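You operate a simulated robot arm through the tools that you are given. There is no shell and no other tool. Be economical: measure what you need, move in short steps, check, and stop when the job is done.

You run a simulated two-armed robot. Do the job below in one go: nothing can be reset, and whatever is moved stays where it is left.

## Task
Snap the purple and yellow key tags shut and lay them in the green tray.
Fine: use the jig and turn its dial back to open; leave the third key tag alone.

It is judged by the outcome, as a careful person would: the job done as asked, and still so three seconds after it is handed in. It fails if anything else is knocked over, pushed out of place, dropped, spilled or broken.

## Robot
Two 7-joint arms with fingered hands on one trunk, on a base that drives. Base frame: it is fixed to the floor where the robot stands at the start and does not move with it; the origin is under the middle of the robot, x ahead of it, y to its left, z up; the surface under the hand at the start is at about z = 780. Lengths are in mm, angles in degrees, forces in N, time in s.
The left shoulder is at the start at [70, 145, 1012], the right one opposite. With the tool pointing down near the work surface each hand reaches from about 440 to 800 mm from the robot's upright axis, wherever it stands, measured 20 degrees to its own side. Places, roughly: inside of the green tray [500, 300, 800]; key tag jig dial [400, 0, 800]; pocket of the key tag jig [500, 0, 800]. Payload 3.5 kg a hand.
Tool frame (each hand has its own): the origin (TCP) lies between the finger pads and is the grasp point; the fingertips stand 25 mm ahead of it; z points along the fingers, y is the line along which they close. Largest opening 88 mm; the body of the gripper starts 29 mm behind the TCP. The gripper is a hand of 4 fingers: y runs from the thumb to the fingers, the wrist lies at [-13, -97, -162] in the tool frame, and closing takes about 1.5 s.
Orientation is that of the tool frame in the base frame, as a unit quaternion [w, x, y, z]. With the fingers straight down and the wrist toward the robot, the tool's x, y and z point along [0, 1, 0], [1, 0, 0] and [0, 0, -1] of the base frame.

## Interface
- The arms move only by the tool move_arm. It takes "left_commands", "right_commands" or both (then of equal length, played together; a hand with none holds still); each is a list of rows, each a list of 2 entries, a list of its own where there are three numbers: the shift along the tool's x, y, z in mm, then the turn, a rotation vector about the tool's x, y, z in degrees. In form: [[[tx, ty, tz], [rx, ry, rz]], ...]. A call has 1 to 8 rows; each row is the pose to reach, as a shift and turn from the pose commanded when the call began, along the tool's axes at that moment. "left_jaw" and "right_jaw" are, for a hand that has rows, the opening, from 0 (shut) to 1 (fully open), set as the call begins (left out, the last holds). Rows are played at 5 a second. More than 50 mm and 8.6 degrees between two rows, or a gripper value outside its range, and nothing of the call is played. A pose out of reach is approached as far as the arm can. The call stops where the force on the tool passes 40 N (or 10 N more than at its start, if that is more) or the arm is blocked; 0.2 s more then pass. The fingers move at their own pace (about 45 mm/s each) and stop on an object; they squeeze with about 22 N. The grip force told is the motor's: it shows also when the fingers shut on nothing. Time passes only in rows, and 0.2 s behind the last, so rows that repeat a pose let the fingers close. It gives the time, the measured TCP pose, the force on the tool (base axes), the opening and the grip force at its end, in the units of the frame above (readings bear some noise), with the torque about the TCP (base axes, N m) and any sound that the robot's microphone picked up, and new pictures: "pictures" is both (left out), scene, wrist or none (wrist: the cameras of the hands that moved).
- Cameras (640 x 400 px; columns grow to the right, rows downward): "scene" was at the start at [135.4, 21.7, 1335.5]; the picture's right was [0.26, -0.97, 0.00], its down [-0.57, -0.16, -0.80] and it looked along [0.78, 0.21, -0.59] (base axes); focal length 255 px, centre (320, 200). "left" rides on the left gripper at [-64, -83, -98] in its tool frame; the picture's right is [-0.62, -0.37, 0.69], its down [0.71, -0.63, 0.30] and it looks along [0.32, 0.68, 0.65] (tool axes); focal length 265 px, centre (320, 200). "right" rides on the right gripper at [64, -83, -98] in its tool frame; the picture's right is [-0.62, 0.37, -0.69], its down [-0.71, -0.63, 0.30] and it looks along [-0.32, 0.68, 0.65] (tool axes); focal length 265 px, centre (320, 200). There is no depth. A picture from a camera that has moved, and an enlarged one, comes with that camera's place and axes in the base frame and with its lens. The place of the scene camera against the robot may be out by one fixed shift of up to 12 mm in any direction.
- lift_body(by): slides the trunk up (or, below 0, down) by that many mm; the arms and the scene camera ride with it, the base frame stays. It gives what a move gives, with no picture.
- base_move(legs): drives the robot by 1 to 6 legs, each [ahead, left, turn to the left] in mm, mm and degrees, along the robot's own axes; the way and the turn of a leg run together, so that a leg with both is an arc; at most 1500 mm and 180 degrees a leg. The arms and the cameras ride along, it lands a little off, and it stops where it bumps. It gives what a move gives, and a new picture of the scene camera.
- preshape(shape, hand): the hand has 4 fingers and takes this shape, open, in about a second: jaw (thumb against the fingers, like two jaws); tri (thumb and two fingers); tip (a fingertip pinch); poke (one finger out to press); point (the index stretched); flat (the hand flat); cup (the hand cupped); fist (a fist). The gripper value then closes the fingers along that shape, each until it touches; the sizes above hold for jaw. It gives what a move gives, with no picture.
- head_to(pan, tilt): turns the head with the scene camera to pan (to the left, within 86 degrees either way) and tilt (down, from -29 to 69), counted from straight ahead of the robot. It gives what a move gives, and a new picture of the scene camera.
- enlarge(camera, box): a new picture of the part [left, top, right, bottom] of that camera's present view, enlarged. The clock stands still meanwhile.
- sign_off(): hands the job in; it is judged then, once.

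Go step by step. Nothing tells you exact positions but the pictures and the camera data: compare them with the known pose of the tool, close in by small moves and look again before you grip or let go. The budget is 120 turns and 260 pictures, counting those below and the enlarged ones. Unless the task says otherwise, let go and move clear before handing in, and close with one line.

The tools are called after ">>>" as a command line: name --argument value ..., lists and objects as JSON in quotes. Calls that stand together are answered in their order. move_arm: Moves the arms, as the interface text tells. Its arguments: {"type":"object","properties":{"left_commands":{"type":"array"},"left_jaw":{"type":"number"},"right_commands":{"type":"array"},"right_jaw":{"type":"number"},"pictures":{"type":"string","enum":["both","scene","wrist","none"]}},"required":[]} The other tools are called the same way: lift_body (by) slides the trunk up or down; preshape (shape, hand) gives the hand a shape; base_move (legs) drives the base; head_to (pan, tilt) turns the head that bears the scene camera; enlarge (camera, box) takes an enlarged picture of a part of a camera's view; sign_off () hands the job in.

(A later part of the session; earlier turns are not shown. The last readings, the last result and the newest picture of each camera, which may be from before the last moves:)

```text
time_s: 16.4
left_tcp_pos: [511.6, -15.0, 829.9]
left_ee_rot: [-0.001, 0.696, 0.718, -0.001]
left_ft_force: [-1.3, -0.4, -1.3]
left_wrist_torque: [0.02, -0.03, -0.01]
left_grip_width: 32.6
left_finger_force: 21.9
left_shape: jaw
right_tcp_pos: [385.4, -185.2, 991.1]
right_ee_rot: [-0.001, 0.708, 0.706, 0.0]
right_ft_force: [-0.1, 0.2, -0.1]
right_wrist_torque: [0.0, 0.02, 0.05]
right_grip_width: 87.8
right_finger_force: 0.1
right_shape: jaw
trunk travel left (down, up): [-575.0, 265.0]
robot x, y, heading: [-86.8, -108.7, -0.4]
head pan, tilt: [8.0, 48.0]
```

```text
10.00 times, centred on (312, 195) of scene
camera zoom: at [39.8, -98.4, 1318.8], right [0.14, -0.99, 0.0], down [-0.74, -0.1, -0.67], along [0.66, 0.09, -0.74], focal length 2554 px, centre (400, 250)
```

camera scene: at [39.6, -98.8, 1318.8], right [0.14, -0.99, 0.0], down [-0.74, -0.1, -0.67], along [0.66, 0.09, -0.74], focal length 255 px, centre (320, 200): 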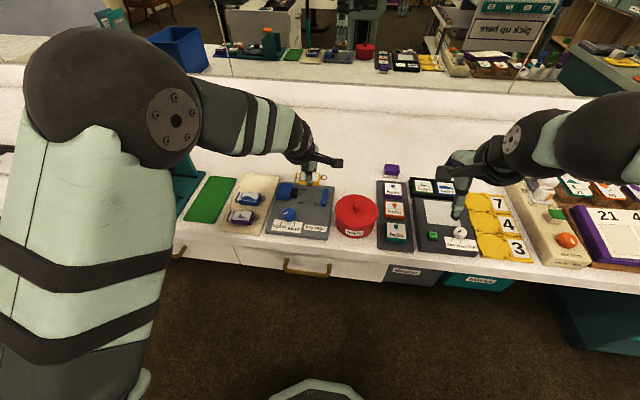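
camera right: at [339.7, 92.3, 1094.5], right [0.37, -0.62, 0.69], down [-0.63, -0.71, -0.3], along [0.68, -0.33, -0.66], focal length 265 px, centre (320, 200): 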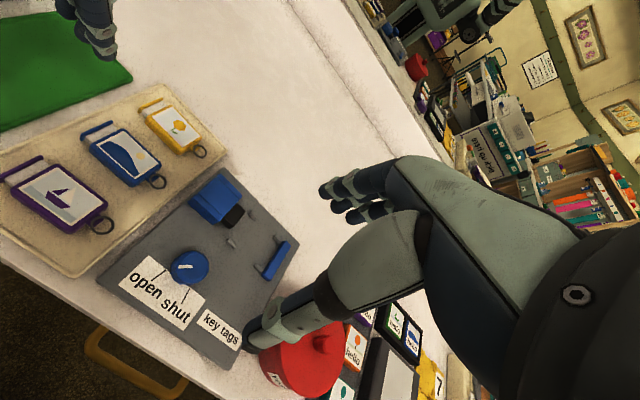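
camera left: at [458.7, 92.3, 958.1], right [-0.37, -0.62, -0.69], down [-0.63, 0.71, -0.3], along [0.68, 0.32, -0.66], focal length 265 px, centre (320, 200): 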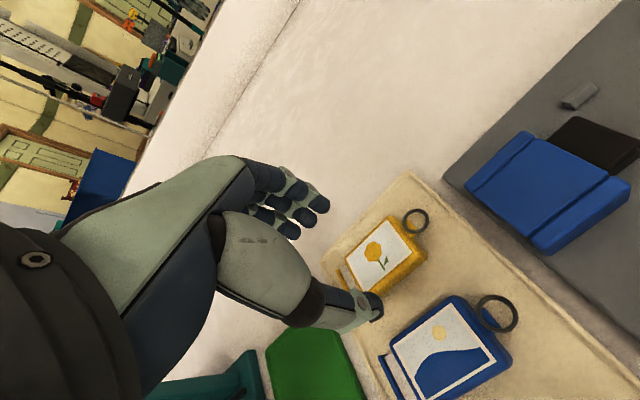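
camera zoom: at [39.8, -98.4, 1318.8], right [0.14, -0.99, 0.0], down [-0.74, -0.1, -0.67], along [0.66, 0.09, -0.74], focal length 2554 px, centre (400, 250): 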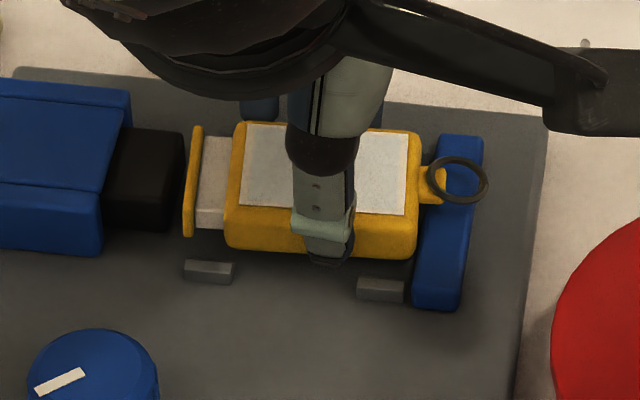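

>>> move_arm --left_commands '[[[0.5, 0, 3], [0, 0, 1]], [[0.5, 0, 6], [0, 0, 1]]]' --pictures "none"

>>> enlarge --camera "left" --box '[280, 180, 440, 280]'

>>> enlarge --camera "scene" --box '[280, 175, 344, 215]'

```text
time_s: 17.0
left_tcp_pos: [512.6, -14.2, 826.0]
left_ee_rot: [0.001, 0.702, 0.712, 0.001]
left_ft_force: [1.5, -1.0, 3.1]
left_wrist_torque: [0.04, 0.02, -0.05]
left_grip_width: 32.9
left_finger_force: 22.1
left_shape: jaw
right_tcp_pos: [385.2, -186.2, 991.1]
right_ee_rot: [0.0, 0.708, 0.707, 0.0]
right_ft_force: [-0.3, 0.6, -0.2]
right_wrist_torque: [0.03, 0.0, -0.01]
right_grip_width: 87.8
right_finger_force: 0.0
right_shape: jaw
trunk travel left (down, up): [-575.0, 265.0]
robot x, y, heading: [-90.7, -110.3, -0.1]
head pan, tilt: [8.0, 48.0]
```

```text
4.00 times, centred on (360, 230) of left
camera zoom: at [430.0, -79.9, 923.3], right [-0.36, -0.63, -0.69], down [-0.64, 0.7, -0.31], along [0.68, 0.33, -0.65], focal length 1062 px, centre (160, 80)
```

zoom: 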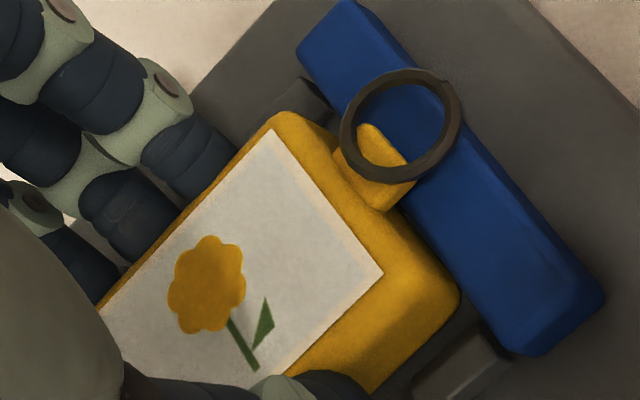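

```text
10.00 times, centred on (312, 195) of scene
camera zoom: at [39.1, -99.3, 1318.9], right [0.14, -0.99, 0.0], down [-0.74, -0.1, -0.67], along [0.66, 0.09, -0.74], focal length 2554 px, centre (400, 250)
```

zoom: 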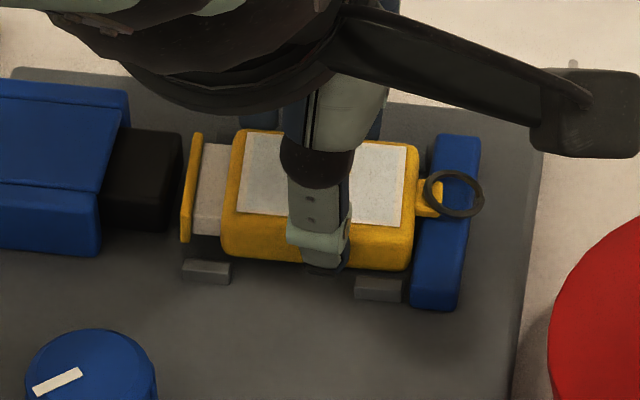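

>>> move_arm --left_commands '[[[0, 0, 2], [0, 0, 0]], [[0, 0, 4], [0, 0, 0]]]' --pictures "none"

>>> enlarge --camera "scene" --box '[280, 175, 344, 215]'

>>> enlarge --camera "right" --box '[70, 20, 230, 120]'

```text
time_s: 17.6
left_tcp_pos: [511.8, -13.4, 823.5]
left_ee_rot: [0.004, 0.701, 0.713, 0.004]
left_ft_force: [4.0, -1.0, 17.8]
left_wrist_torque: [0.02, -0.01, -0.09]
left_grip_width: 33.7
left_finger_force: 21.8
left_shape: jaw
right_tcp_pos: [383.6, -186.1, 991.7]
right_ee_rot: [0.001, 0.708, 0.707, 0.001]
right_ft_force: [0.6, -0.4, -1.0]
right_wrist_torque: [0.02, 0.01, 0.0]
right_grip_width: 87.8
right_finger_force: 0.2
right_shape: jaw
trunk travel left (down, up): [-575.0, 265.0]
robot x, y, heading: [-90.0, -106.5, -0.1]
head pan, tilt: [8.0, 48.0]
```

```text
10.00 times, centred on (312, 195) of scene
camera zoom: at [37.3, -99.7, 1319.3], right [0.14, -0.99, 0.0], down [-0.73, -0.1, -0.67], along [0.66, 0.09, -0.74], focal length 2554 px, centre (400, 250)
```

zoom: 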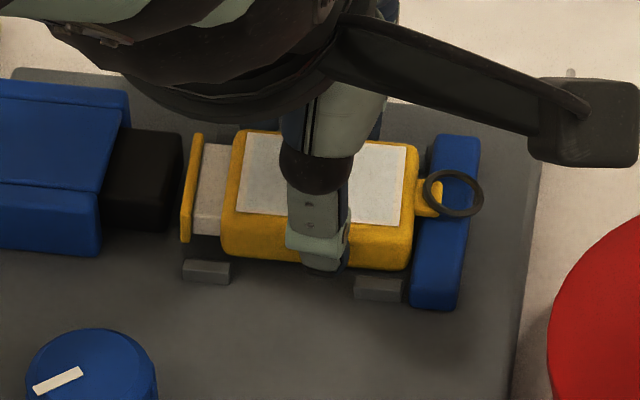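

```text
4.00 times, centred on (150, 70) of right
camera zoom: at [300.0, -121.7, 1090.9], right [0.37, -0.62, 0.69], down [-0.63, -0.71, -0.31], along [0.68, -0.33, -0.65], focal length 1062 px, centre (1000, 720)
```

zoom: 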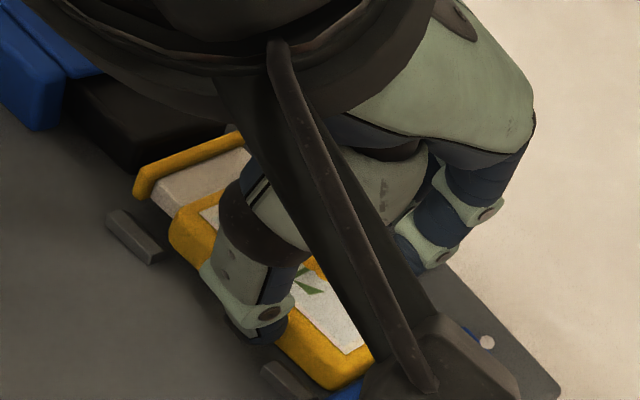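

The tag rests on the jig plate between the rails (even contact force). I ease off and release, then rise.

>>> move_arm --left_commands '[[[0, 0, -3], [0, 0, 0]]]' --pictures "none"

>>> move_arm --left_commands '[[[0, 0, 0], [0, 0, 0]], [[0, 0, 0], [0, 0, 0]], [[0, 0, 0], [0, 0, 0]], [[0, 0, -15], [0, 0, 0]], [[0, 0, -45], [0, 0, 0]], [[20, 0, -90], [0, 0, 0]], [[60, 0, -110], [0, 0, 0]], [[100, -10, -110], [0, 0, 0]]]' --left_jaw 0.52 --pictures "none"

>>> enlarge --camera "scene" --box '[264, 170, 344, 220]'

>>> enlarge --camera "right" --box '[0, 0, 256, 160]'

```text
time_s: 18.0
left_tcp_pos: [510.6, -14.0, 824.5]
left_ee_rot: [0.001, 0.702, 0.712, 0.002]
left_ft_force: [8.1, -1.7, 15.4]
left_wrist_torque: [0.01, -0.14, -0.07]
left_grip_width: 33.3
left_finger_force: 22.1
left_shape: jaw
right_tcp_pos: [384.5, -186.1, 991.6]
right_ee_rot: [0.0, 0.708, 0.707, 0.0]
right_ft_force: [0.0, -0.5, -0.5]
right_wrist_torque: [-0.02, 0.0, 0.03]
right_grip_width: 87.6
right_finger_force: 0.0
right_shape: jaw
trunk travel left (down, up): [-575.0, 265.0]
robot x, y, heading: [-84.7, -110.7, -0.1]
head pan, tilt: [8.0, 48.0]
```

```text
time_s: 19.8
left_tcp_pos: [499.0, 87.7, 934.0]
left_ee_rot: [0.0, 0.702, 0.712, -0.001]
left_ft_force: [-1.1, -0.2, 0.3]
left_wrist_torque: [0.01, 0.0, 0.01]
left_grip_width: 45.5
left_finger_force: 0.0
left_shape: jaw
right_tcp_pos: [384.6, -185.2, 992.2]
right_ee_rot: [0.001, 0.708, 0.706, 0.0]
right_ft_force: [0.5, -0.2, 0.8]
right_wrist_torque: [-0.01, 0.03, 0.02]
right_grip_width: 87.5
right_finger_force: 0.1
right_shape: jaw
trunk travel left (down, up): [-575.0, 265.0]
robot x, y, heading: [-89.0, -107.8, -0.1]
head pan, tilt: [8.0, 48.0]
```

```text
8.00 times, centred on (304, 195) of scene
camera zoom: at [39.0, -97.5, 1318.8], right [0.14, -0.99, 0.0], down [-0.74, -0.1, -0.67], along [0.66, 0.09, -0.74], focal length 2044 px, centre (448, 240)
```

zoom: 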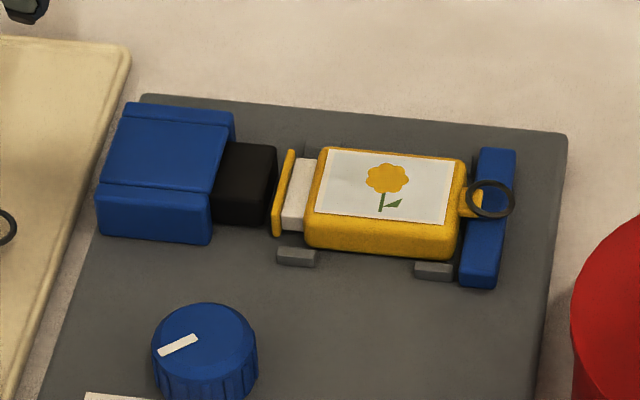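

```text
2.50 times, centred on (128, 80) of right
camera zoom: at [301.4, -119.9, 1090.1], right [0.37, -0.62, 0.69], down [-0.63, -0.71, -0.3], along [0.68, -0.33, -0.65], focal length 664 px, centre (800, 500)
```

zoom: 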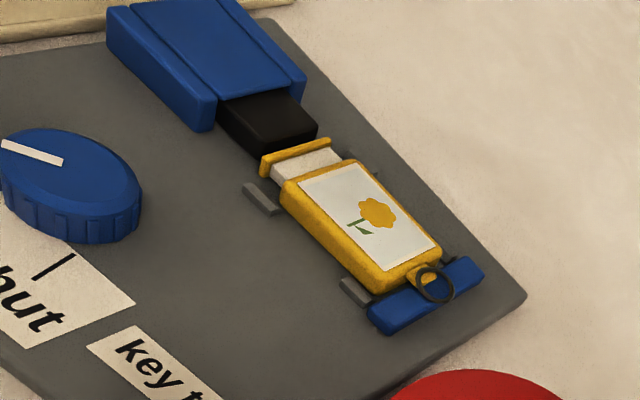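

The yellow tag sits well. Next the dial; I look at it closely.

>>> enlarge --camera "scene" --box '[262, 195, 342, 245]'

>>> enlarge --camera "right" --box '[0, 30, 128, 110]'

```text
8.00 times, centred on (302, 220) of scene
camera zoom: at [39.0, -97.5, 1318.8], right [0.14, -0.99, 0.0], down [-0.74, -0.1, -0.67], along [0.66, 0.09, -0.74], focal length 2044 px, centre (464, 40)
```

zoom: 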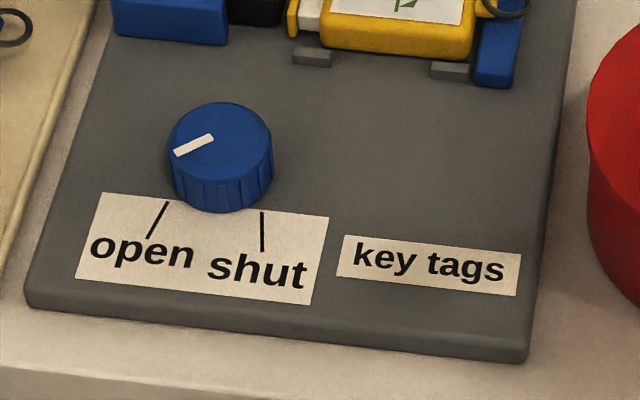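

```text
5.00 times, centred on (64, 70) of right
camera zoom: at [301.4, -119.9, 1090.1], right [0.37, -0.62, 0.69], down [-0.63, -0.71, -0.3], along [0.68, -0.33, -0.65], focal length 1327 px, centre (1600, 850)
```

zoom: 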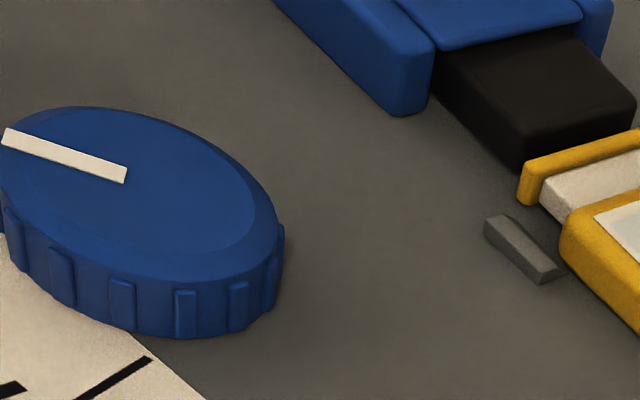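

The pointer must go about 80–90° counter-clockwise to reach "shut". I position the left hand above the dial, pre-turned clockwise 40°.

>>> move_arm --left_commands '[[[-25, -33, 12], [0, 0, 0]], [[-50, -65, 24], [0, 0, 0]], [[-50, -65, 34], [0, 0, 8.3]], [[-50, -65, 34], [0, 0, 16.6]], [[-50, -65, 34], [0, 0, 24.9]], [[-50, -65, 34], [0, 0, 33.2]], [[-50, -65, 34], [0, 0, 41]], [[-50, -65, 34], [0, 0, 41]]]' --left_jaw 0.75

>>> enlarge --camera "scene" --box '[246, 160, 374, 240]'

```text
time_s: 21.6
left_tcp_pos: [435.7, 34.4, 898.7]
left_ee_rot: [0.0, 0.907, 0.422, 0.0]
left_ft_force: [-0.9, 0.7, -0.6]
left_wrist_torque: [-0.02, -0.01, 0.01]
left_grip_width: 65.5
left_finger_force: 0.1
left_shape: jaw
right_tcp_pos: [386.1, -186.7, 992.1]
right_ee_rot: [0.0, 0.708, 0.706, -0.001]
right_ft_force: [0.3, 0.7, -0.3]
right_wrist_torque: [-0.03, 0.01, 0.01]
right_grip_width: 87.6
right_finger_force: 0.0
right_shape: jaw
trunk travel left (down, up): [-575.0, 265.0]
robot x, y, heading: [-87.1, -110.9, -0.1]
head pan, tilt: [8.0, 48.0]
camera scene: at [39.4, -99.2, 1318.8], right [0.14, -0.99, 0.0], down [-0.74, -0.1, -0.67], along [0.66, 0.09, -0.74], focal length 255 px, centre (320, 200)
camera left: at [331.0, 39.3, 996.7], right [-0.68, -0.24, -0.69], down [-0.02, 0.95, -0.3], along [0.73, -0.19, -0.65], focal length 265 px, centre (320, 200)
```

scene: 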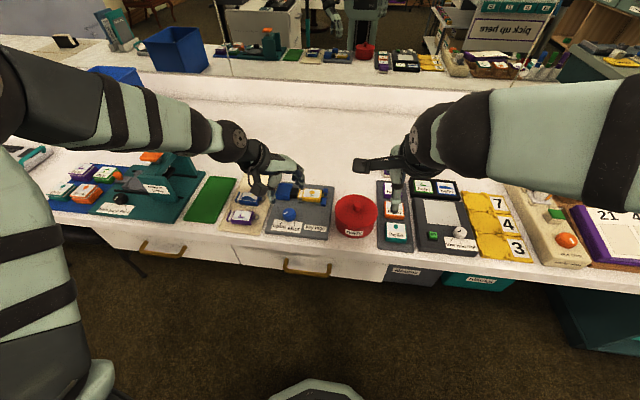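
left: 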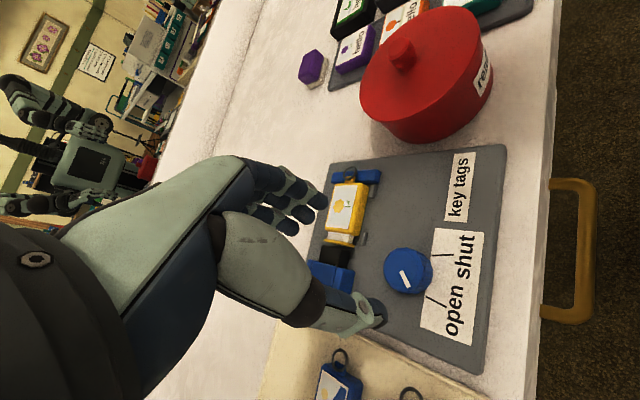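

```text
5.00 times, centred on (310, 200) of scene
camera zoom: at [39.4, -99.2, 1318.8], right [0.14, -0.99, 0.0], down [-0.74, -0.1, -0.67], along [0.66, 0.09, -0.74], focal length 1277 px, centre (370, 200)
```

zoom: 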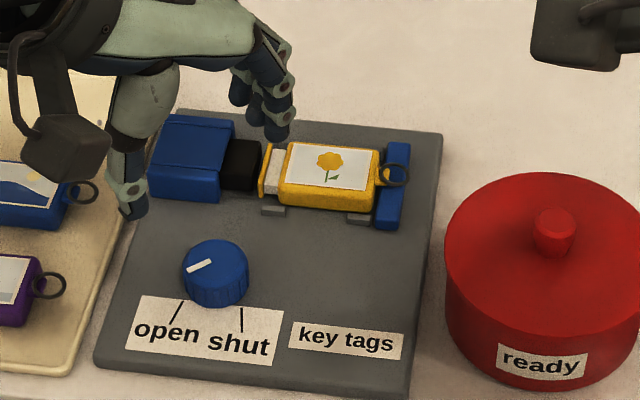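

>>> move_arm --left_commands '[[[-0.5, -3.8, 30], [0, 0, 0]], [[-0.5, -3.8, 60], [0, 0, 0]]]' --pictures "wrist"

>>> enlarge --camera "scene" --box '[246, 180, 342, 240]'

>>> enlarge --camera "right" --box '[0, 0, 192, 120]'

```text
time_s: 22.2
left_tcp_pos: [431.3, 37.9, 837.8]
left_ee_rot: [0.0, 0.907, 0.422, 0.0]
left_ft_force: [0.0, 0.3, -0.3]
left_wrist_torque: [0.01, 0.02, -0.04]
left_grip_width: 65.7
left_finger_force: 0.0
left_shape: jaw
right_tcp_pos: [385.9, -185.5, 989.9]
right_ee_rot: [-0.001, 0.708, 0.707, -0.001]
right_ft_force: [-0.3, 0.4, 0.0]
right_wrist_torque: [-0.01, 0.0, -0.01]
right_grip_width: 87.5
right_finger_force: 0.0
right_shape: jaw
trunk travel left (down, up): [-575.0, 265.0]
robot x, y, heading: [-91.1, -108.7, 0.1]
head pan, tilt: [8.0, 48.0]
camera left: at [327.8, 41.9, 936.9], right [-0.68, -0.24, -0.69], down [-0.02, 0.95, -0.3], along [0.73, -0.19, -0.65], focal length 265 px, centre (320, 200)
```

left: 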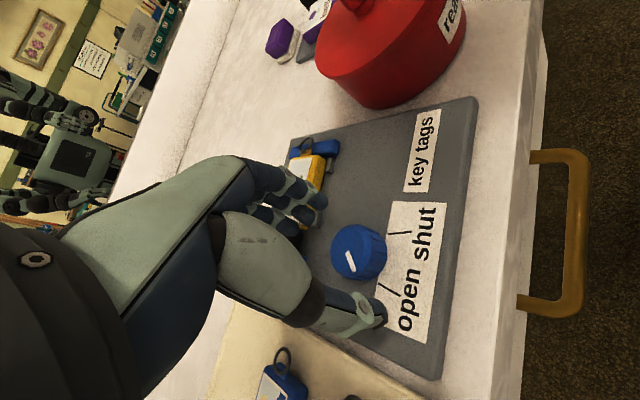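

```text
6.67 times, centred on (294, 210) of scene
camera zoom: at [40.4, -98.9, 1318.7], right [0.14, -0.99, 0.0], down [-0.74, -0.1, -0.67], along [0.66, 0.09, -0.74], focal length 1703 px, centre (493, 133)
```

zoom: 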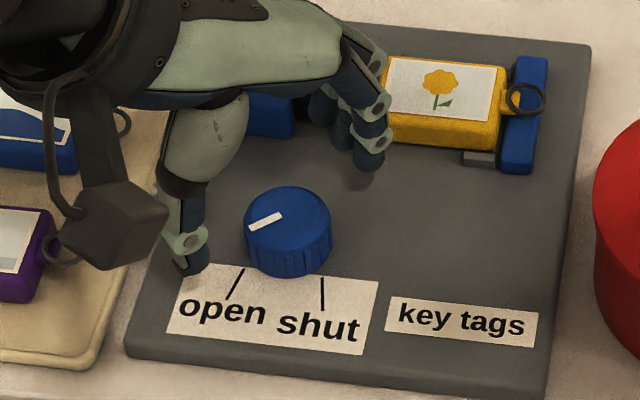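

```text
3.33 times, centred on (96, 60) of right
camera zoom: at [302.6, -121.0, 1089.6], right [0.37, -0.62, 0.69], down [-0.63, -0.71, -0.3], along [0.68, -0.33, -0.65], focal length 885 px, centre (1067, 667)
```

zoom: 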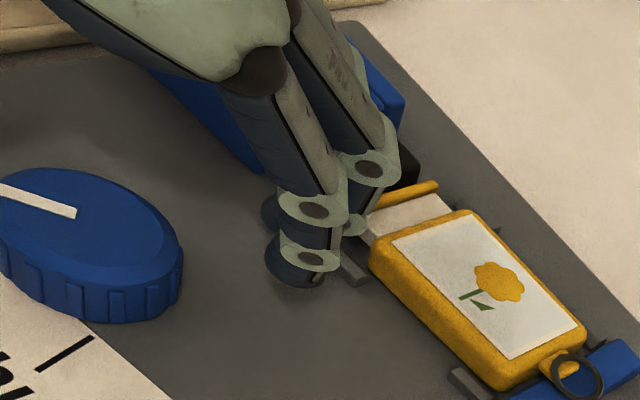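

>>> move_arm --left_commands '[[[-1.4, 2.1, 8], [0, 0, 0]], [[-1.4, 2.1, 16], [0, 0, 0]]]' --pictures "none"

>>> move_arm --left_commands '[[[0, 0, 0], [0, 0, 0]], [[0, 0, 0], [0, 0, 0]], [[0, 0, 0], [0, 0, 0]], [[0, 0, 0], [0, 0, 0]], [[0, 0, 0], [0, 0, 0]], [[0, 0, 0], [0, 0, 0]]]' --left_jaw 0.2 --pictures "wrist"

>>> enlarge --camera "scene" --box '[246, 180, 342, 240]'

>>> enlarge --camera "right" --box '[0, 0, 192, 120]'

```text
time_s: 22.8
left_tcp_pos: [432.5, 34.9, 823.1]
left_ee_rot: [0.001, 0.906, 0.423, 0.0]
left_ft_force: [0.4, -0.2, 0.2]
left_wrist_torque: [0.04, -0.05, -0.02]
left_grip_width: 65.8
left_finger_force: 0.0
left_shape: jaw
right_tcp_pos: [386.0, -186.3, 992.0]
right_ee_rot: [0.0, 0.708, 0.706, 0.0]
right_ft_force: [0.1, -0.4, -0.3]
right_wrist_torque: [-0.01, -0.04, -0.01]
right_grip_width: 87.8
right_finger_force: 0.3
right_shape: jaw
trunk travel left (down, up): [-575.0, 265.0]
robot x, y, heading: [-93.6, -108.4, -0.3]
head pan, tilt: [8.0, 48.0]
```

```text
time_s: 24.2
left_tcp_pos: [432.2, 36.2, 823.2]
left_ee_rot: [0.0, 0.907, 0.422, 0.0]
left_ft_force: [-2.1, 2.3, -1.6]
left_wrist_torque: [0.02, 0.03, 0.01]
left_grip_width: 25.0
left_finger_force: 22.0
left_shape: jaw
right_tcp_pos: [385.8, -186.5, 991.6]
right_ee_rot: [0.0, 0.708, 0.706, 0.0]
right_ft_force: [-0.3, -0.4, 0.6]
right_wrist_torque: [0.01, -0.01, 0.02]
right_grip_width: 87.6
right_finger_force: 0.0
right_shape: jaw
trunk travel left (down, up): [-575.0, 265.0]
robot x, y, heading: [-87.5, -106.4, -0.3]
head pan, tilt: [8.0, 48.0]
camera left: at [327.6, 40.2, 922.0], right [-0.68, -0.24, -0.69], down [-0.02, 0.95, -0.3], along [0.73, -0.19, -0.65], focal length 265 px, centre (320, 200)
```

left: 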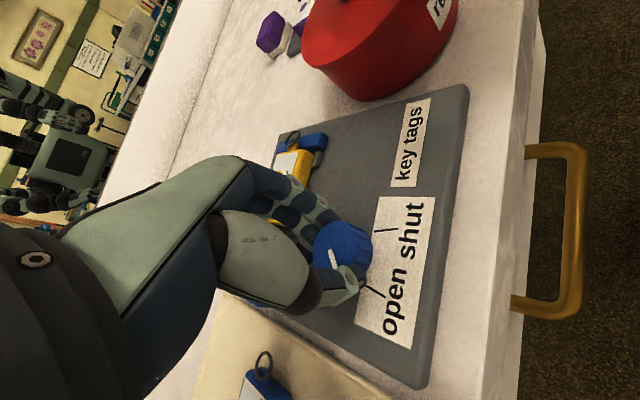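

```text
6.67 times, centred on (294, 210) of scene
camera zoom: at [39.2, -98.5, 1318.8], right [0.14, -0.99, 0.0], down [-0.74, -0.1, -0.67], along [0.66, 0.09, -0.74], focal length 1703 px, centre (493, 133)
```

zoom: 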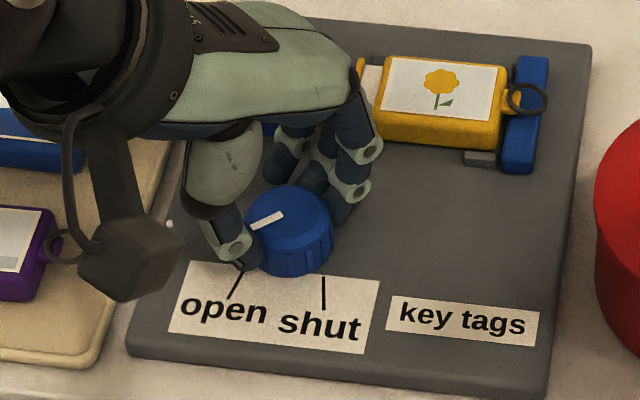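

```text
3.33 times, centred on (96, 60) of right
camera zoom: at [301.6, -120.6, 1089.9], right [0.37, -0.62, 0.69], down [-0.63, -0.71, -0.3], along [0.68, -0.33, -0.65], focal length 885 px, centre (1067, 667)
```

zoom: 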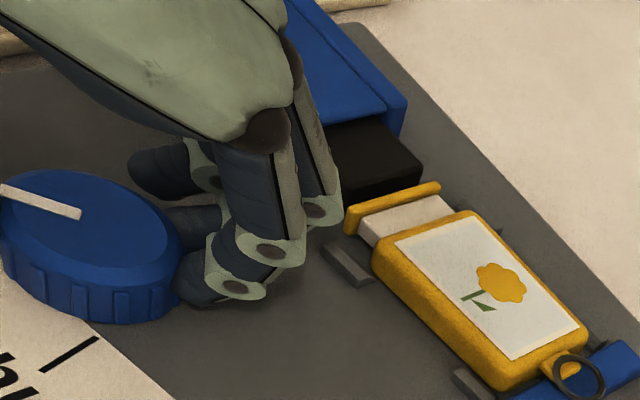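

>>> move_arm --left_commands '[[[0, 0, 0], [0, 0, -8]], [[0, 0, 0], [0, 0, -16]]]' --left_jaw 0 --pictures "none"

>>> enlarge --camera "scene" --box '[246, 180, 342, 240]'

```text
time_s: 24.8
left_tcp_pos: [432.0, 34.8, 823.7]
left_ee_rot: [0.0, 0.838, 0.545, 0.0]
left_ft_force: [-4.4, 3.1, 2.1]
left_wrist_torque: [0.05, 0.1, -0.06]
left_grip_width: 24.6
left_finger_force: 21.9
left_shape: jaw
right_tcp_pos: [384.1, -184.7, 991.6]
right_ee_rot: [0.001, 0.708, 0.706, -0.001]
right_ft_force: [-0.1, 0.0, 0.3]
right_wrist_torque: [0.0, 0.0, 0.01]
right_grip_width: 87.4
right_finger_force: 0.1
right_shape: jaw
trunk travel left (down, up): [-575.0, 265.0]
robot x, y, heading: [-89.0, -109.5, -0.2]
head pan, tilt: [8.0, 48.0]
```

```text
6.67 times, centred on (294, 210) of scene
camera zoom: at [38.6, -99.0, 1318.9], right [0.14, -0.99, 0.0], down [-0.74, -0.1, -0.67], along [0.66, 0.09, -0.74], focal length 1703 px, centre (493, 133)
```

zoom: 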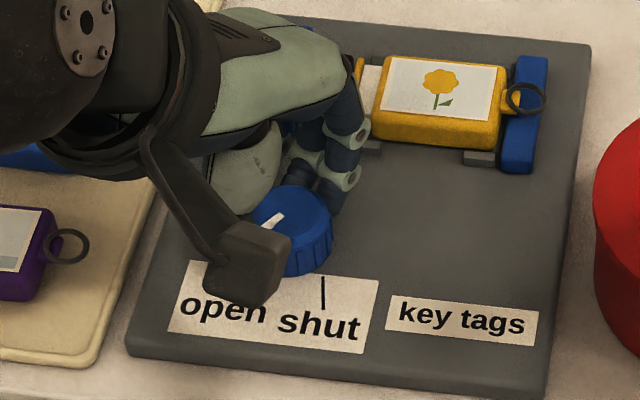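

The dial turns with the hand. I continue.

>>> move_arm --left_commands '[[[0, 0, 0], [0, 0, -8]], [[0, 0, 0], [0, 0, -16]], [[0, 0, 0], [0, 0, -24]], [[0, 0, 0], [0, 0, -32]]]' --pictures "none"

>>> enlarge --camera "scene" --box '[246, 180, 342, 240]'

>>> enlarge --camera "right" --box '[0, 0, 192, 120]'

```text
time_s: 25.8
left_tcp_pos: [431.0, 34.2, 823.0]
left_ee_rot: [0.001, 0.657, 0.754, 0.001]
left_ft_force: [-4.2, 0.6, 3.6]
left_wrist_torque: [0.02, 0.03, 0.0]
left_grip_width: 24.7
left_finger_force: 21.5
left_shape: jaw
right_tcp_pos: [385.2, -187.4, 991.1]
right_ee_rot: [0.001, 0.707, 0.707, 0.0]
right_ft_force: [-0.4, 0.2, -0.3]
right_wrist_torque: [0.01, 0.03, 0.0]
right_grip_width: 87.7
right_finger_force: 0.0
right_shape: jaw
trunk travel left (down, up): [-575.0, 265.0]
robot x, y, heading: [-87.6, -108.0, -0.2]
head pan, tilt: [8.0, 48.0]
```

```text
6.67 times, centred on (294, 210) of scene
camera zoom: at [38.6, -99.4, 1318.9], right [0.14, -0.99, 0.0], down [-0.74, -0.1, -0.67], along [0.66, 0.09, -0.74], focal length 1703 px, centre (493, 133)
```

zoom: 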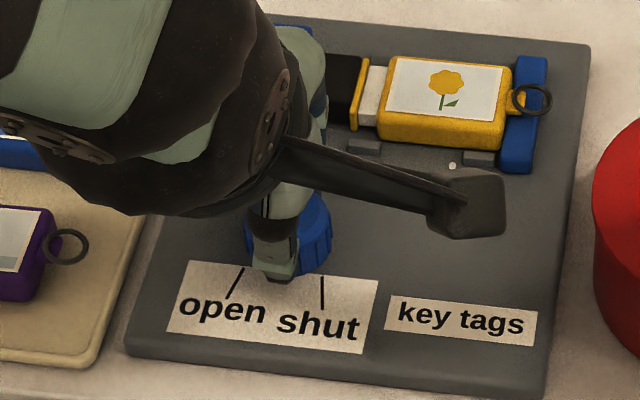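

```text
3.33 times, centred on (96, 60) of right
camera zoom: at [301.1, -121.5, 1090.2], right [0.37, -0.62, 0.69], down [-0.63, -0.71, -0.3], along [0.68, -0.33, -0.65], focal length 885 px, centre (1067, 667)
```

zoom: 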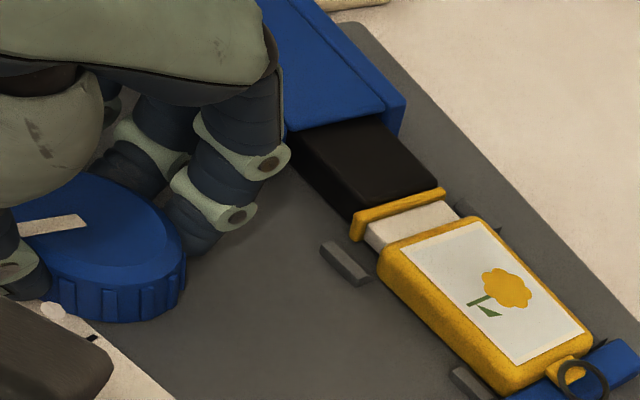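

The presser is advancing against the tag's end piece. I keep turning.

>>> move_arm --left_commands '[[[0, 0, 0], [0, 0, -8]], [[0, 0, 0], [0, 0, -16]], [[0, 0, 0], [0, 0, -24]], [[0, 0, 0], [0, 0, -32]]]' --pictures "none"

>>> enlarge --camera "scene" --box '[246, 180, 342, 240]'

>>> enlarge --camera "right" --box '[0, 0, 192, 120]'

```text
time_s: 26.8
left_tcp_pos: [433.1, 34.8, 823.6]
left_ee_rot: [0.0, 0.422, 0.906, 0.001]
left_ft_force: [-1.6, -2.5, 3.0]
left_wrist_torque: [0.01, 0.01, -0.05]
left_grip_width: 24.5
left_finger_force: 21.7
left_shape: jaw
right_tcp_pos: [384.3, -187.1, 991.6]
right_ee_rot: [0.0, 0.708, 0.706, 0.0]
right_ft_force: [-0.3, -0.4, 0.4]
right_wrist_torque: [0.03, 0.01, 0.0]
right_grip_width: 87.6
right_finger_force: 0.0
right_shape: jaw
trunk travel left (down, up): [-575.0, 265.0]
robot x, y, heading: [-90.7, -105.6, -0.3]
head pan, tilt: [8.0, 48.0]
```

```text
6.67 times, centred on (294, 210) of scene
camera zoom: at [38.8, -99.7, 1318.9], right [0.14, -0.99, 0.0], down [-0.74, -0.1, -0.67], along [0.66, 0.09, -0.74], focal length 1703 px, centre (493, 133)
```

zoom: 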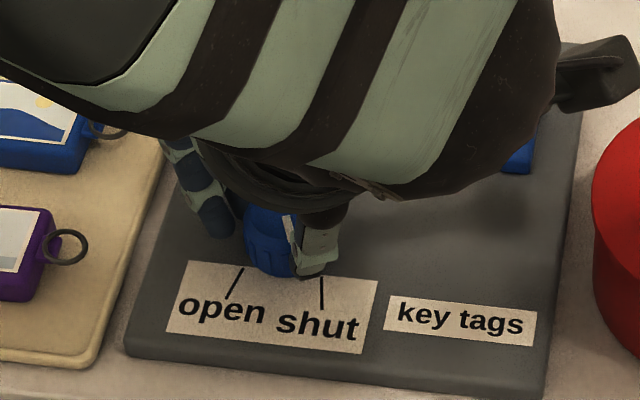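

```text
3.33 times, centred on (96, 60) of right
camera zoom: at [301.3, -121.7, 1090.1], right [0.37, -0.62, 0.69], down [-0.63, -0.71, -0.3], along [0.68, -0.33, -0.65], focal length 885 px, centre (1067, 667)
```

zoom: 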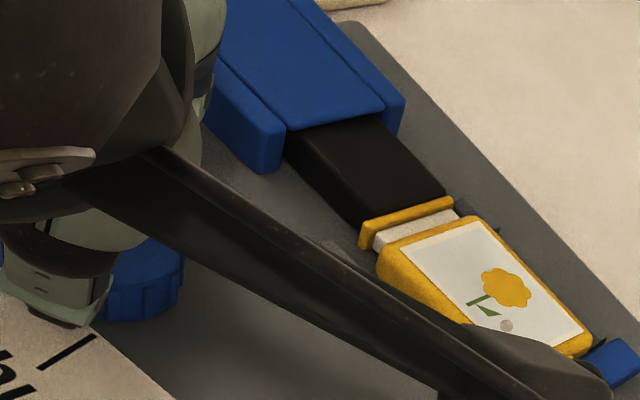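

>>> move_arm --left_commands '[[[0, 0, 0], [0, 0, -6]], [[0, 0, 0], [0, 0, -12]], [[0, 0, 0], [0, 0, -18]]]' --pictures "none"

>>> enlarge --camera "scene" --box '[246, 180, 342, 240]'

>>> enlarge --camera "right" --box '[0, 0, 192, 120]'

```text
time_s: 27.6
left_tcp_pos: [432.8, 34.2, 823.3]
left_ee_rot: [0.0, 0.275, 0.961, 0.0]
left_ft_force: [0.2, 0.2, 1.0]
left_wrist_torque: [0.04, 0.0, -0.03]
left_grip_width: 24.5
left_finger_force: 22.3
left_shape: jaw
right_tcp_pos: [385.0, -186.5, 993.0]
right_ee_rot: [0.0, 0.708, 0.706, -0.001]
right_ft_force: [-0.5, 0.5, 0.6]
right_wrist_torque: [-0.01, 0.0, -0.01]
right_grip_width: 87.9
right_finger_force: 0.0
right_shape: jaw
trunk travel left (down, up): [-575.0, 265.0]
robot x, y, heading: [-89.2, -108.9, -0.1]
head pan, tilt: [8.0, 48.0]
```

```text
6.67 times, centred on (294, 210) of scene
camera zoom: at [39.3, -99.3, 1318.8], right [0.14, -0.99, 0.0], down [-0.74, -0.1, -0.67], along [0.66, 0.09, -0.74], focal length 1703 px, centre (493, 133)
```

zoom: 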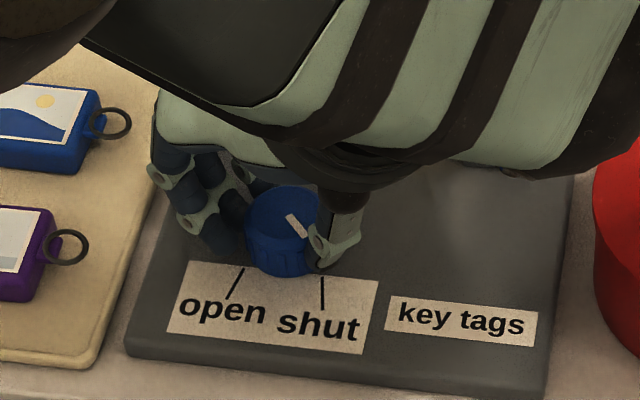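

```text
3.33 times, centred on (96, 60) of right
camera zoom: at [301.7, -121.3, 1089.9], right [0.37, -0.62, 0.69], down [-0.63, -0.71, -0.3], along [0.68, -0.33, -0.65], focal length 885 px, centre (1067, 667)
```

zoom: 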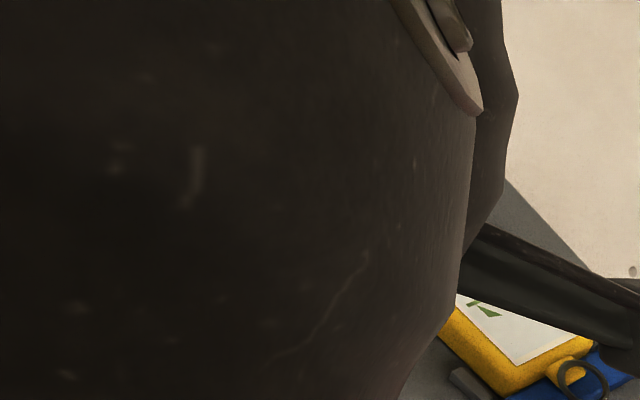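

The left forearm is near the right hand, so I move the right hand aside, then turn a little more.

>>> move_arm --right_commands '[[[-40, 0, -10], [0, 0, 0]], [[-80, 0, -20], [0, 0, 0]], [[-110, 0, -30], [0, 0, 0]]]' --pictures "none"

>>> move_arm --left_commands '[[[0, 0, 0], [0, 0, -5]], [[0, 0, 0], [0, 0, -10]]]' --pictures "scene"

>>> enlarge --camera "scene" --box '[246, 180, 342, 240]'

>>> enlarge --camera "left" --box '[0, 0, 640, 400]'

```text
time_s: 28.4
left_tcp_pos: [432.5, 34.7, 823.9]
left_ee_rot: [0.0, 0.276, 0.961, 0.0]
left_ft_force: [-0.4, 1.0, 2.7]
left_wrist_torque: [0.07, 0.04, 0.02]
left_grip_width: 24.3
left_finger_force: 22.0
left_shape: jaw
right_tcp_pos: [384.2, -298.1, 1020.9]
right_ee_rot: [0.0, 0.707, 0.707, 0.0]
right_ft_force: [0.0, 0.1, -0.6]
right_wrist_torque: [-0.01, 0.0, -0.03]
right_grip_width: 87.5
right_finger_force: 0.1
right_shape: jaw
trunk travel left (down, up): [-575.0, 265.0]
robot x, y, heading: [-89.4, -108.1, -0.2]
head pan, tilt: [8.0, 48.0]
```

```text
time_s: 29.0
left_tcp_pos: [433.7, 34.6, 823.8]
left_ee_rot: [0.0, 0.192, 0.981, 0.0]
left_ft_force: [1.6, 0.2, 1.2]
left_wrist_torque: [0.04, -0.07, -0.09]
left_grip_width: 24.3
left_finger_force: 21.7
left_shape: jaw
right_tcp_pos: [386.3, -297.6, 1021.4]
right_ee_rot: [0.0, 0.708, 0.706, 0.0]
right_ft_force: [-0.6, 0.2, -0.1]
right_wrist_torque: [-0.02, -0.01, 0.0]
right_grip_width: 87.7
right_finger_force: 0.1
right_shape: jaw
trunk travel left (down, up): [-575.0, 265.0]
robot x, y, heading: [-88.5, -104.1, -0.1]
head pan, tilt: [8.0, 48.0]
camera scene: at [39.7, -99.0, 1318.8], right [0.14, -0.99, 0.0], down [-0.74, -0.1, -0.67], along [0.66, 0.09, -0.74], focal length 255 px, centre (320, 200)
```

scene: 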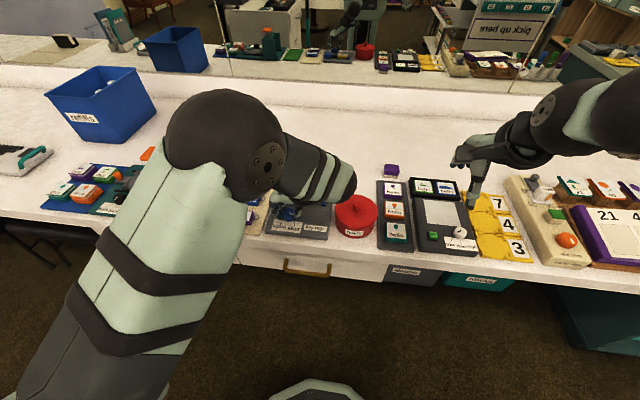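

```text
6.67 times, centred on (294, 210) of scene
camera zoom: at [39.7, -99.0, 1318.8], right [0.14, -0.99, 0.0], down [-0.74, -0.1, -0.67], along [0.66, 0.09, -0.74], focal length 1703 px, centre (493, 133)
```

zoom: 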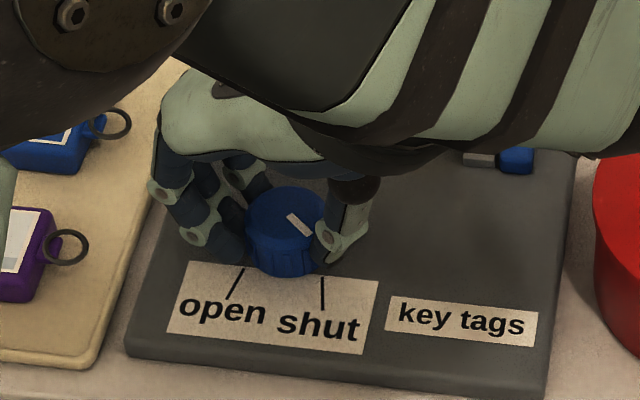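

```text
1.00 times, centred on (320, 200) of left (not enlarged: the box is as wide or as high as the picture)
camera zoom: at [461.9, -67.4, 921.6], right [0.44, -0.57, -0.69], down [-0.9, -0.32, -0.3], along [-0.04, 0.76, -0.65], focal length 265 px, centre (320, 200)
```

zoom: 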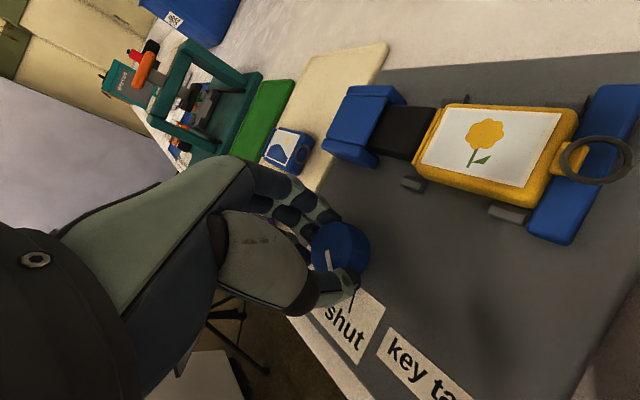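

>>> enlarge --camera "left" --box '[380, 70, 640, 232]'

```text
2.46 times, centred on (510, 151) of left
camera zoom: at [461.9, -67.4, 921.6], right [0.44, -0.57, -0.69], down [-0.9, -0.32, -0.3], along [-0.04, 0.76, -0.65], focal length 653 px, centre (-148, 321)
```

zoom: 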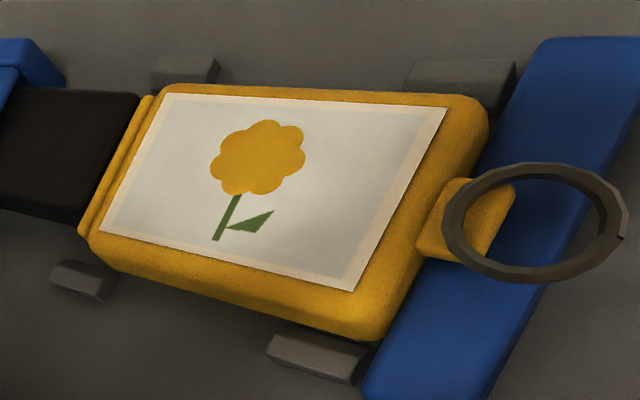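

The end piece is flush with the body now. I turn a few degrees more to be sure of the snap.

>>> move_arm --left_commands '[[[0, 0, 0], [0, 0, -4]], [[0, 0, 0], [0, 0, -8]]]' --pictures "none"

>>> enlarge --camera "scene" --box '[270, 195, 318, 225]'

>>> enlarge --camera "left" --box '[380, 70, 640, 232]'

```text
time_s: 29.6
left_tcp_pos: [433.3, 34.6, 823.4]
left_ee_rot: [0.001, 0.123, 0.992, 0.0]
left_ft_force: [5.3, -2.1, 2.2]
left_wrist_torque: [0.07, -0.13, -0.17]
left_grip_width: 24.1
left_finger_force: 21.9
left_shape: jaw
right_tcp_pos: [385.1, -298.8, 1021.2]
right_ee_rot: [0.0, 0.708, 0.706, -0.001]
right_ft_force: [-0.4, 1.5, 0.0]
right_wrist_torque: [0.0, -0.02, -0.03]
right_grip_width: 87.6
right_finger_force: 0.0
right_shape: jaw
trunk travel left (down, up): [-575.0, 265.0]
robot x, y, heading: [-89.4, -111.4, -0.3]
head pan, tilt: [8.0, 48.0]
```

```text
13.33 times, centred on (294, 210) of scene
camera zoom: at [40.2, -99.7, 1318.8], right [0.14, -0.99, 0.0], down [-0.74, -0.1, -0.67], along [0.66, 0.09, -0.74], focal length 3406 px, centre (667, 67)
```

zoom: 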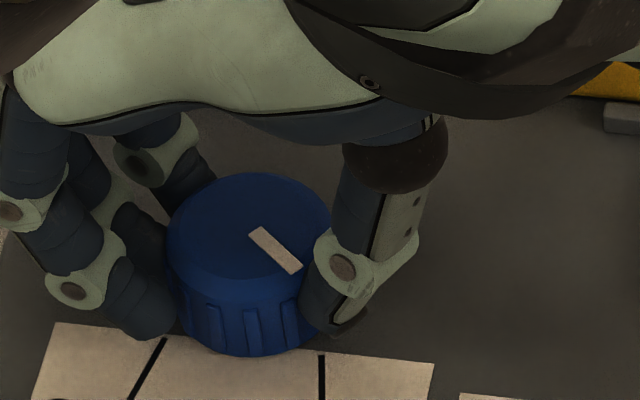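

```text
2.46 times, centred on (510, 151) of left
camera zoom: at [476.6, -62.7, 921.3], right [0.51, -0.51, -0.69], down [-0.85, -0.44, -0.31], along [-0.15, 0.74, -0.65], focal length 653 px, centre (-148, 321)
```

zoom: 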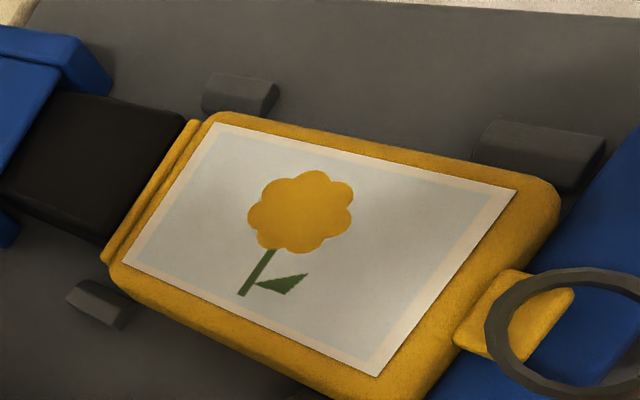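

The dial meets its end stop and the tag is flush. Now I turn the dial back to open.

>>> move_arm --left_commands '[[[0, 0, 0], [0, 0, 8]], [[0, 0, 0], [0, 0, 16]], [[0, 0, 0], [0, 0, 24]], [[0, 0, 0], [0, 0, 32]], [[0, 0, 0], [0, 0, 40]], [[0, 0, 0], [0, 0, 48]], [[0, 0, 0], [0, 0, 56]], [[0, 0, 0], [0, 0, 64]]]' --pictures "none"

>>> move_arm --left_commands '[[[0, 0, 0], [0, 0, 8]], [[0, 0, 0], [0, 0, 16]], [[0, 0, 0], [0, 0, 24]], [[0, 0, 0], [0, 0, 32]], [[0, 0, 0], [0, 0, 40]]]' --pictures "none"

>>> enlarge --camera "scene" --box '[246, 180, 342, 240]'

```text
time_s: 31.4
left_tcp_pos: [431.9, 35.2, 823.5]
left_ee_rot: [0.0, 0.632, 0.775, 0.0]
left_ft_force: [-5.6, 0.9, 2.2]
left_wrist_torque: [0.03, 0.07, 0.02]
left_grip_width: 24.6
left_finger_force: 22.4
left_shape: jaw
right_tcp_pos: [383.4, -297.6, 1022.3]
right_ee_rot: [0.002, 0.708, 0.707, -0.001]
right_ft_force: [-0.3, 0.1, -0.2]
right_wrist_torque: [0.01, 0.04, 0.03]
right_grip_width: 87.7
right_finger_force: 0.1
right_shape: jaw
trunk travel left (down, up): [-575.0, 265.0]
robot x, y, heading: [-90.4, -108.8, -0.3]
head pan, tilt: [8.0, 48.0]
```

```text
time_s: 32.6
left_tcp_pos: [433.1, 34.9, 824.3]
left_ee_rot: [0.001, 0.858, 0.513, 0.0]
left_ft_force: [-6.5, 5.1, 2.9]
left_wrist_torque: [0.08, 0.13, 0.02]
left_grip_width: 24.6
left_finger_force: 22.2
left_shape: jaw
right_tcp_pos: [384.1, -296.7, 1022.3]
right_ee_rot: [0.0, 0.708, 0.706, -0.001]
right_ft_force: [0.4, -0.6, -0.7]
right_wrist_torque: [0.01, 0.0, -0.02]
right_grip_width: 87.5
right_finger_force: 0.1
right_shape: jaw
trunk travel left (down, up): [-575.0, 265.0]
robot x, y, heading: [-86.4, -105.5, 0.2]
head pan, tilt: [8.0, 48.0]
```

```text
6.67 times, centred on (294, 210) of scene
camera zoom: at [38.0, -97.6, 1319.0], right [0.14, -0.99, 0.0], down [-0.74, -0.1, -0.67], along [0.66, 0.09, -0.74], focal length 1703 px, centre (493, 133)
```

zoom: 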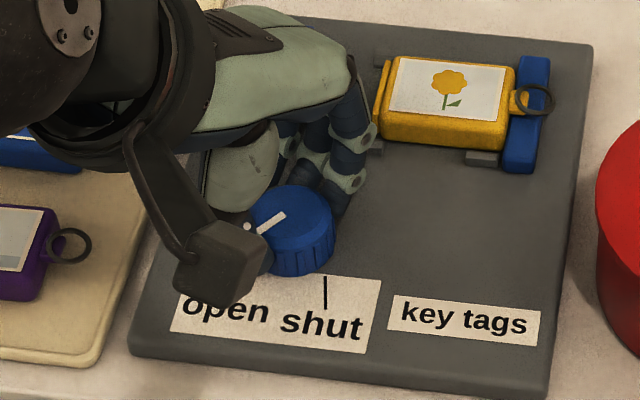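

>>> move_arm --left_commands '[[[0, 0, 0], [0, 0, 6]], [[0, 0, 0], [0, 0, 12]]]' --pictures "none"

>>> enlarge --camera "scene" --box '[246, 180, 342, 240]'

```text
time_s: 33.2
left_tcp_pos: [433.8, 36.9, 824.5]
left_ee_rot: [0.001, 0.907, 0.421, 0.0]
left_ft_force: [-5.4, 4.2, -0.3]
left_wrist_torque: [0.05, 0.08, 0.01]
left_grip_width: 24.5
left_finger_force: 22.0
left_shape: jaw
right_tcp_pos: [384.9, -298.2, 1021.6]
right_ee_rot: [0.001, 0.708, 0.706, -0.001]
right_ft_force: [0.2, 0.4, -0.8]
right_wrist_torque: [0.01, 0.01, 0.01]
right_grip_width: 87.8
right_finger_force: 0.0
right_shape: jaw
trunk travel left (down, up): [-575.0, 265.0]
robot x, y, heading: [-86.7, -107.2, -0.4]
head pan, tilt: [8.0, 48.0]
```

```text
6.67 times, centred on (294, 210) of scene
camera zoom: at [38.7, -98.3, 1318.9], right [0.14, -0.99, 0.0], down [-0.74, -0.1, -0.67], along [0.66, 0.09, -0.74], focal length 1703 px, centre (493, 133)
```

zoom: 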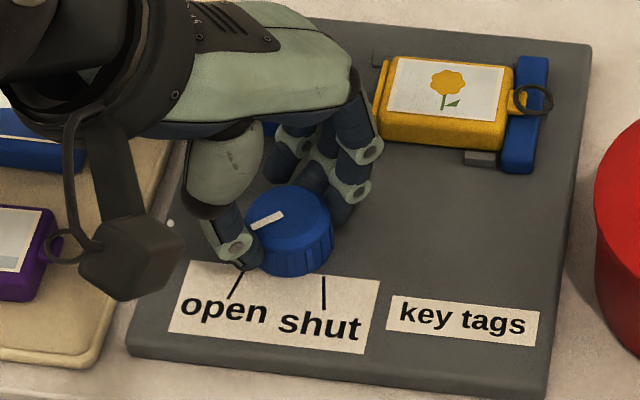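

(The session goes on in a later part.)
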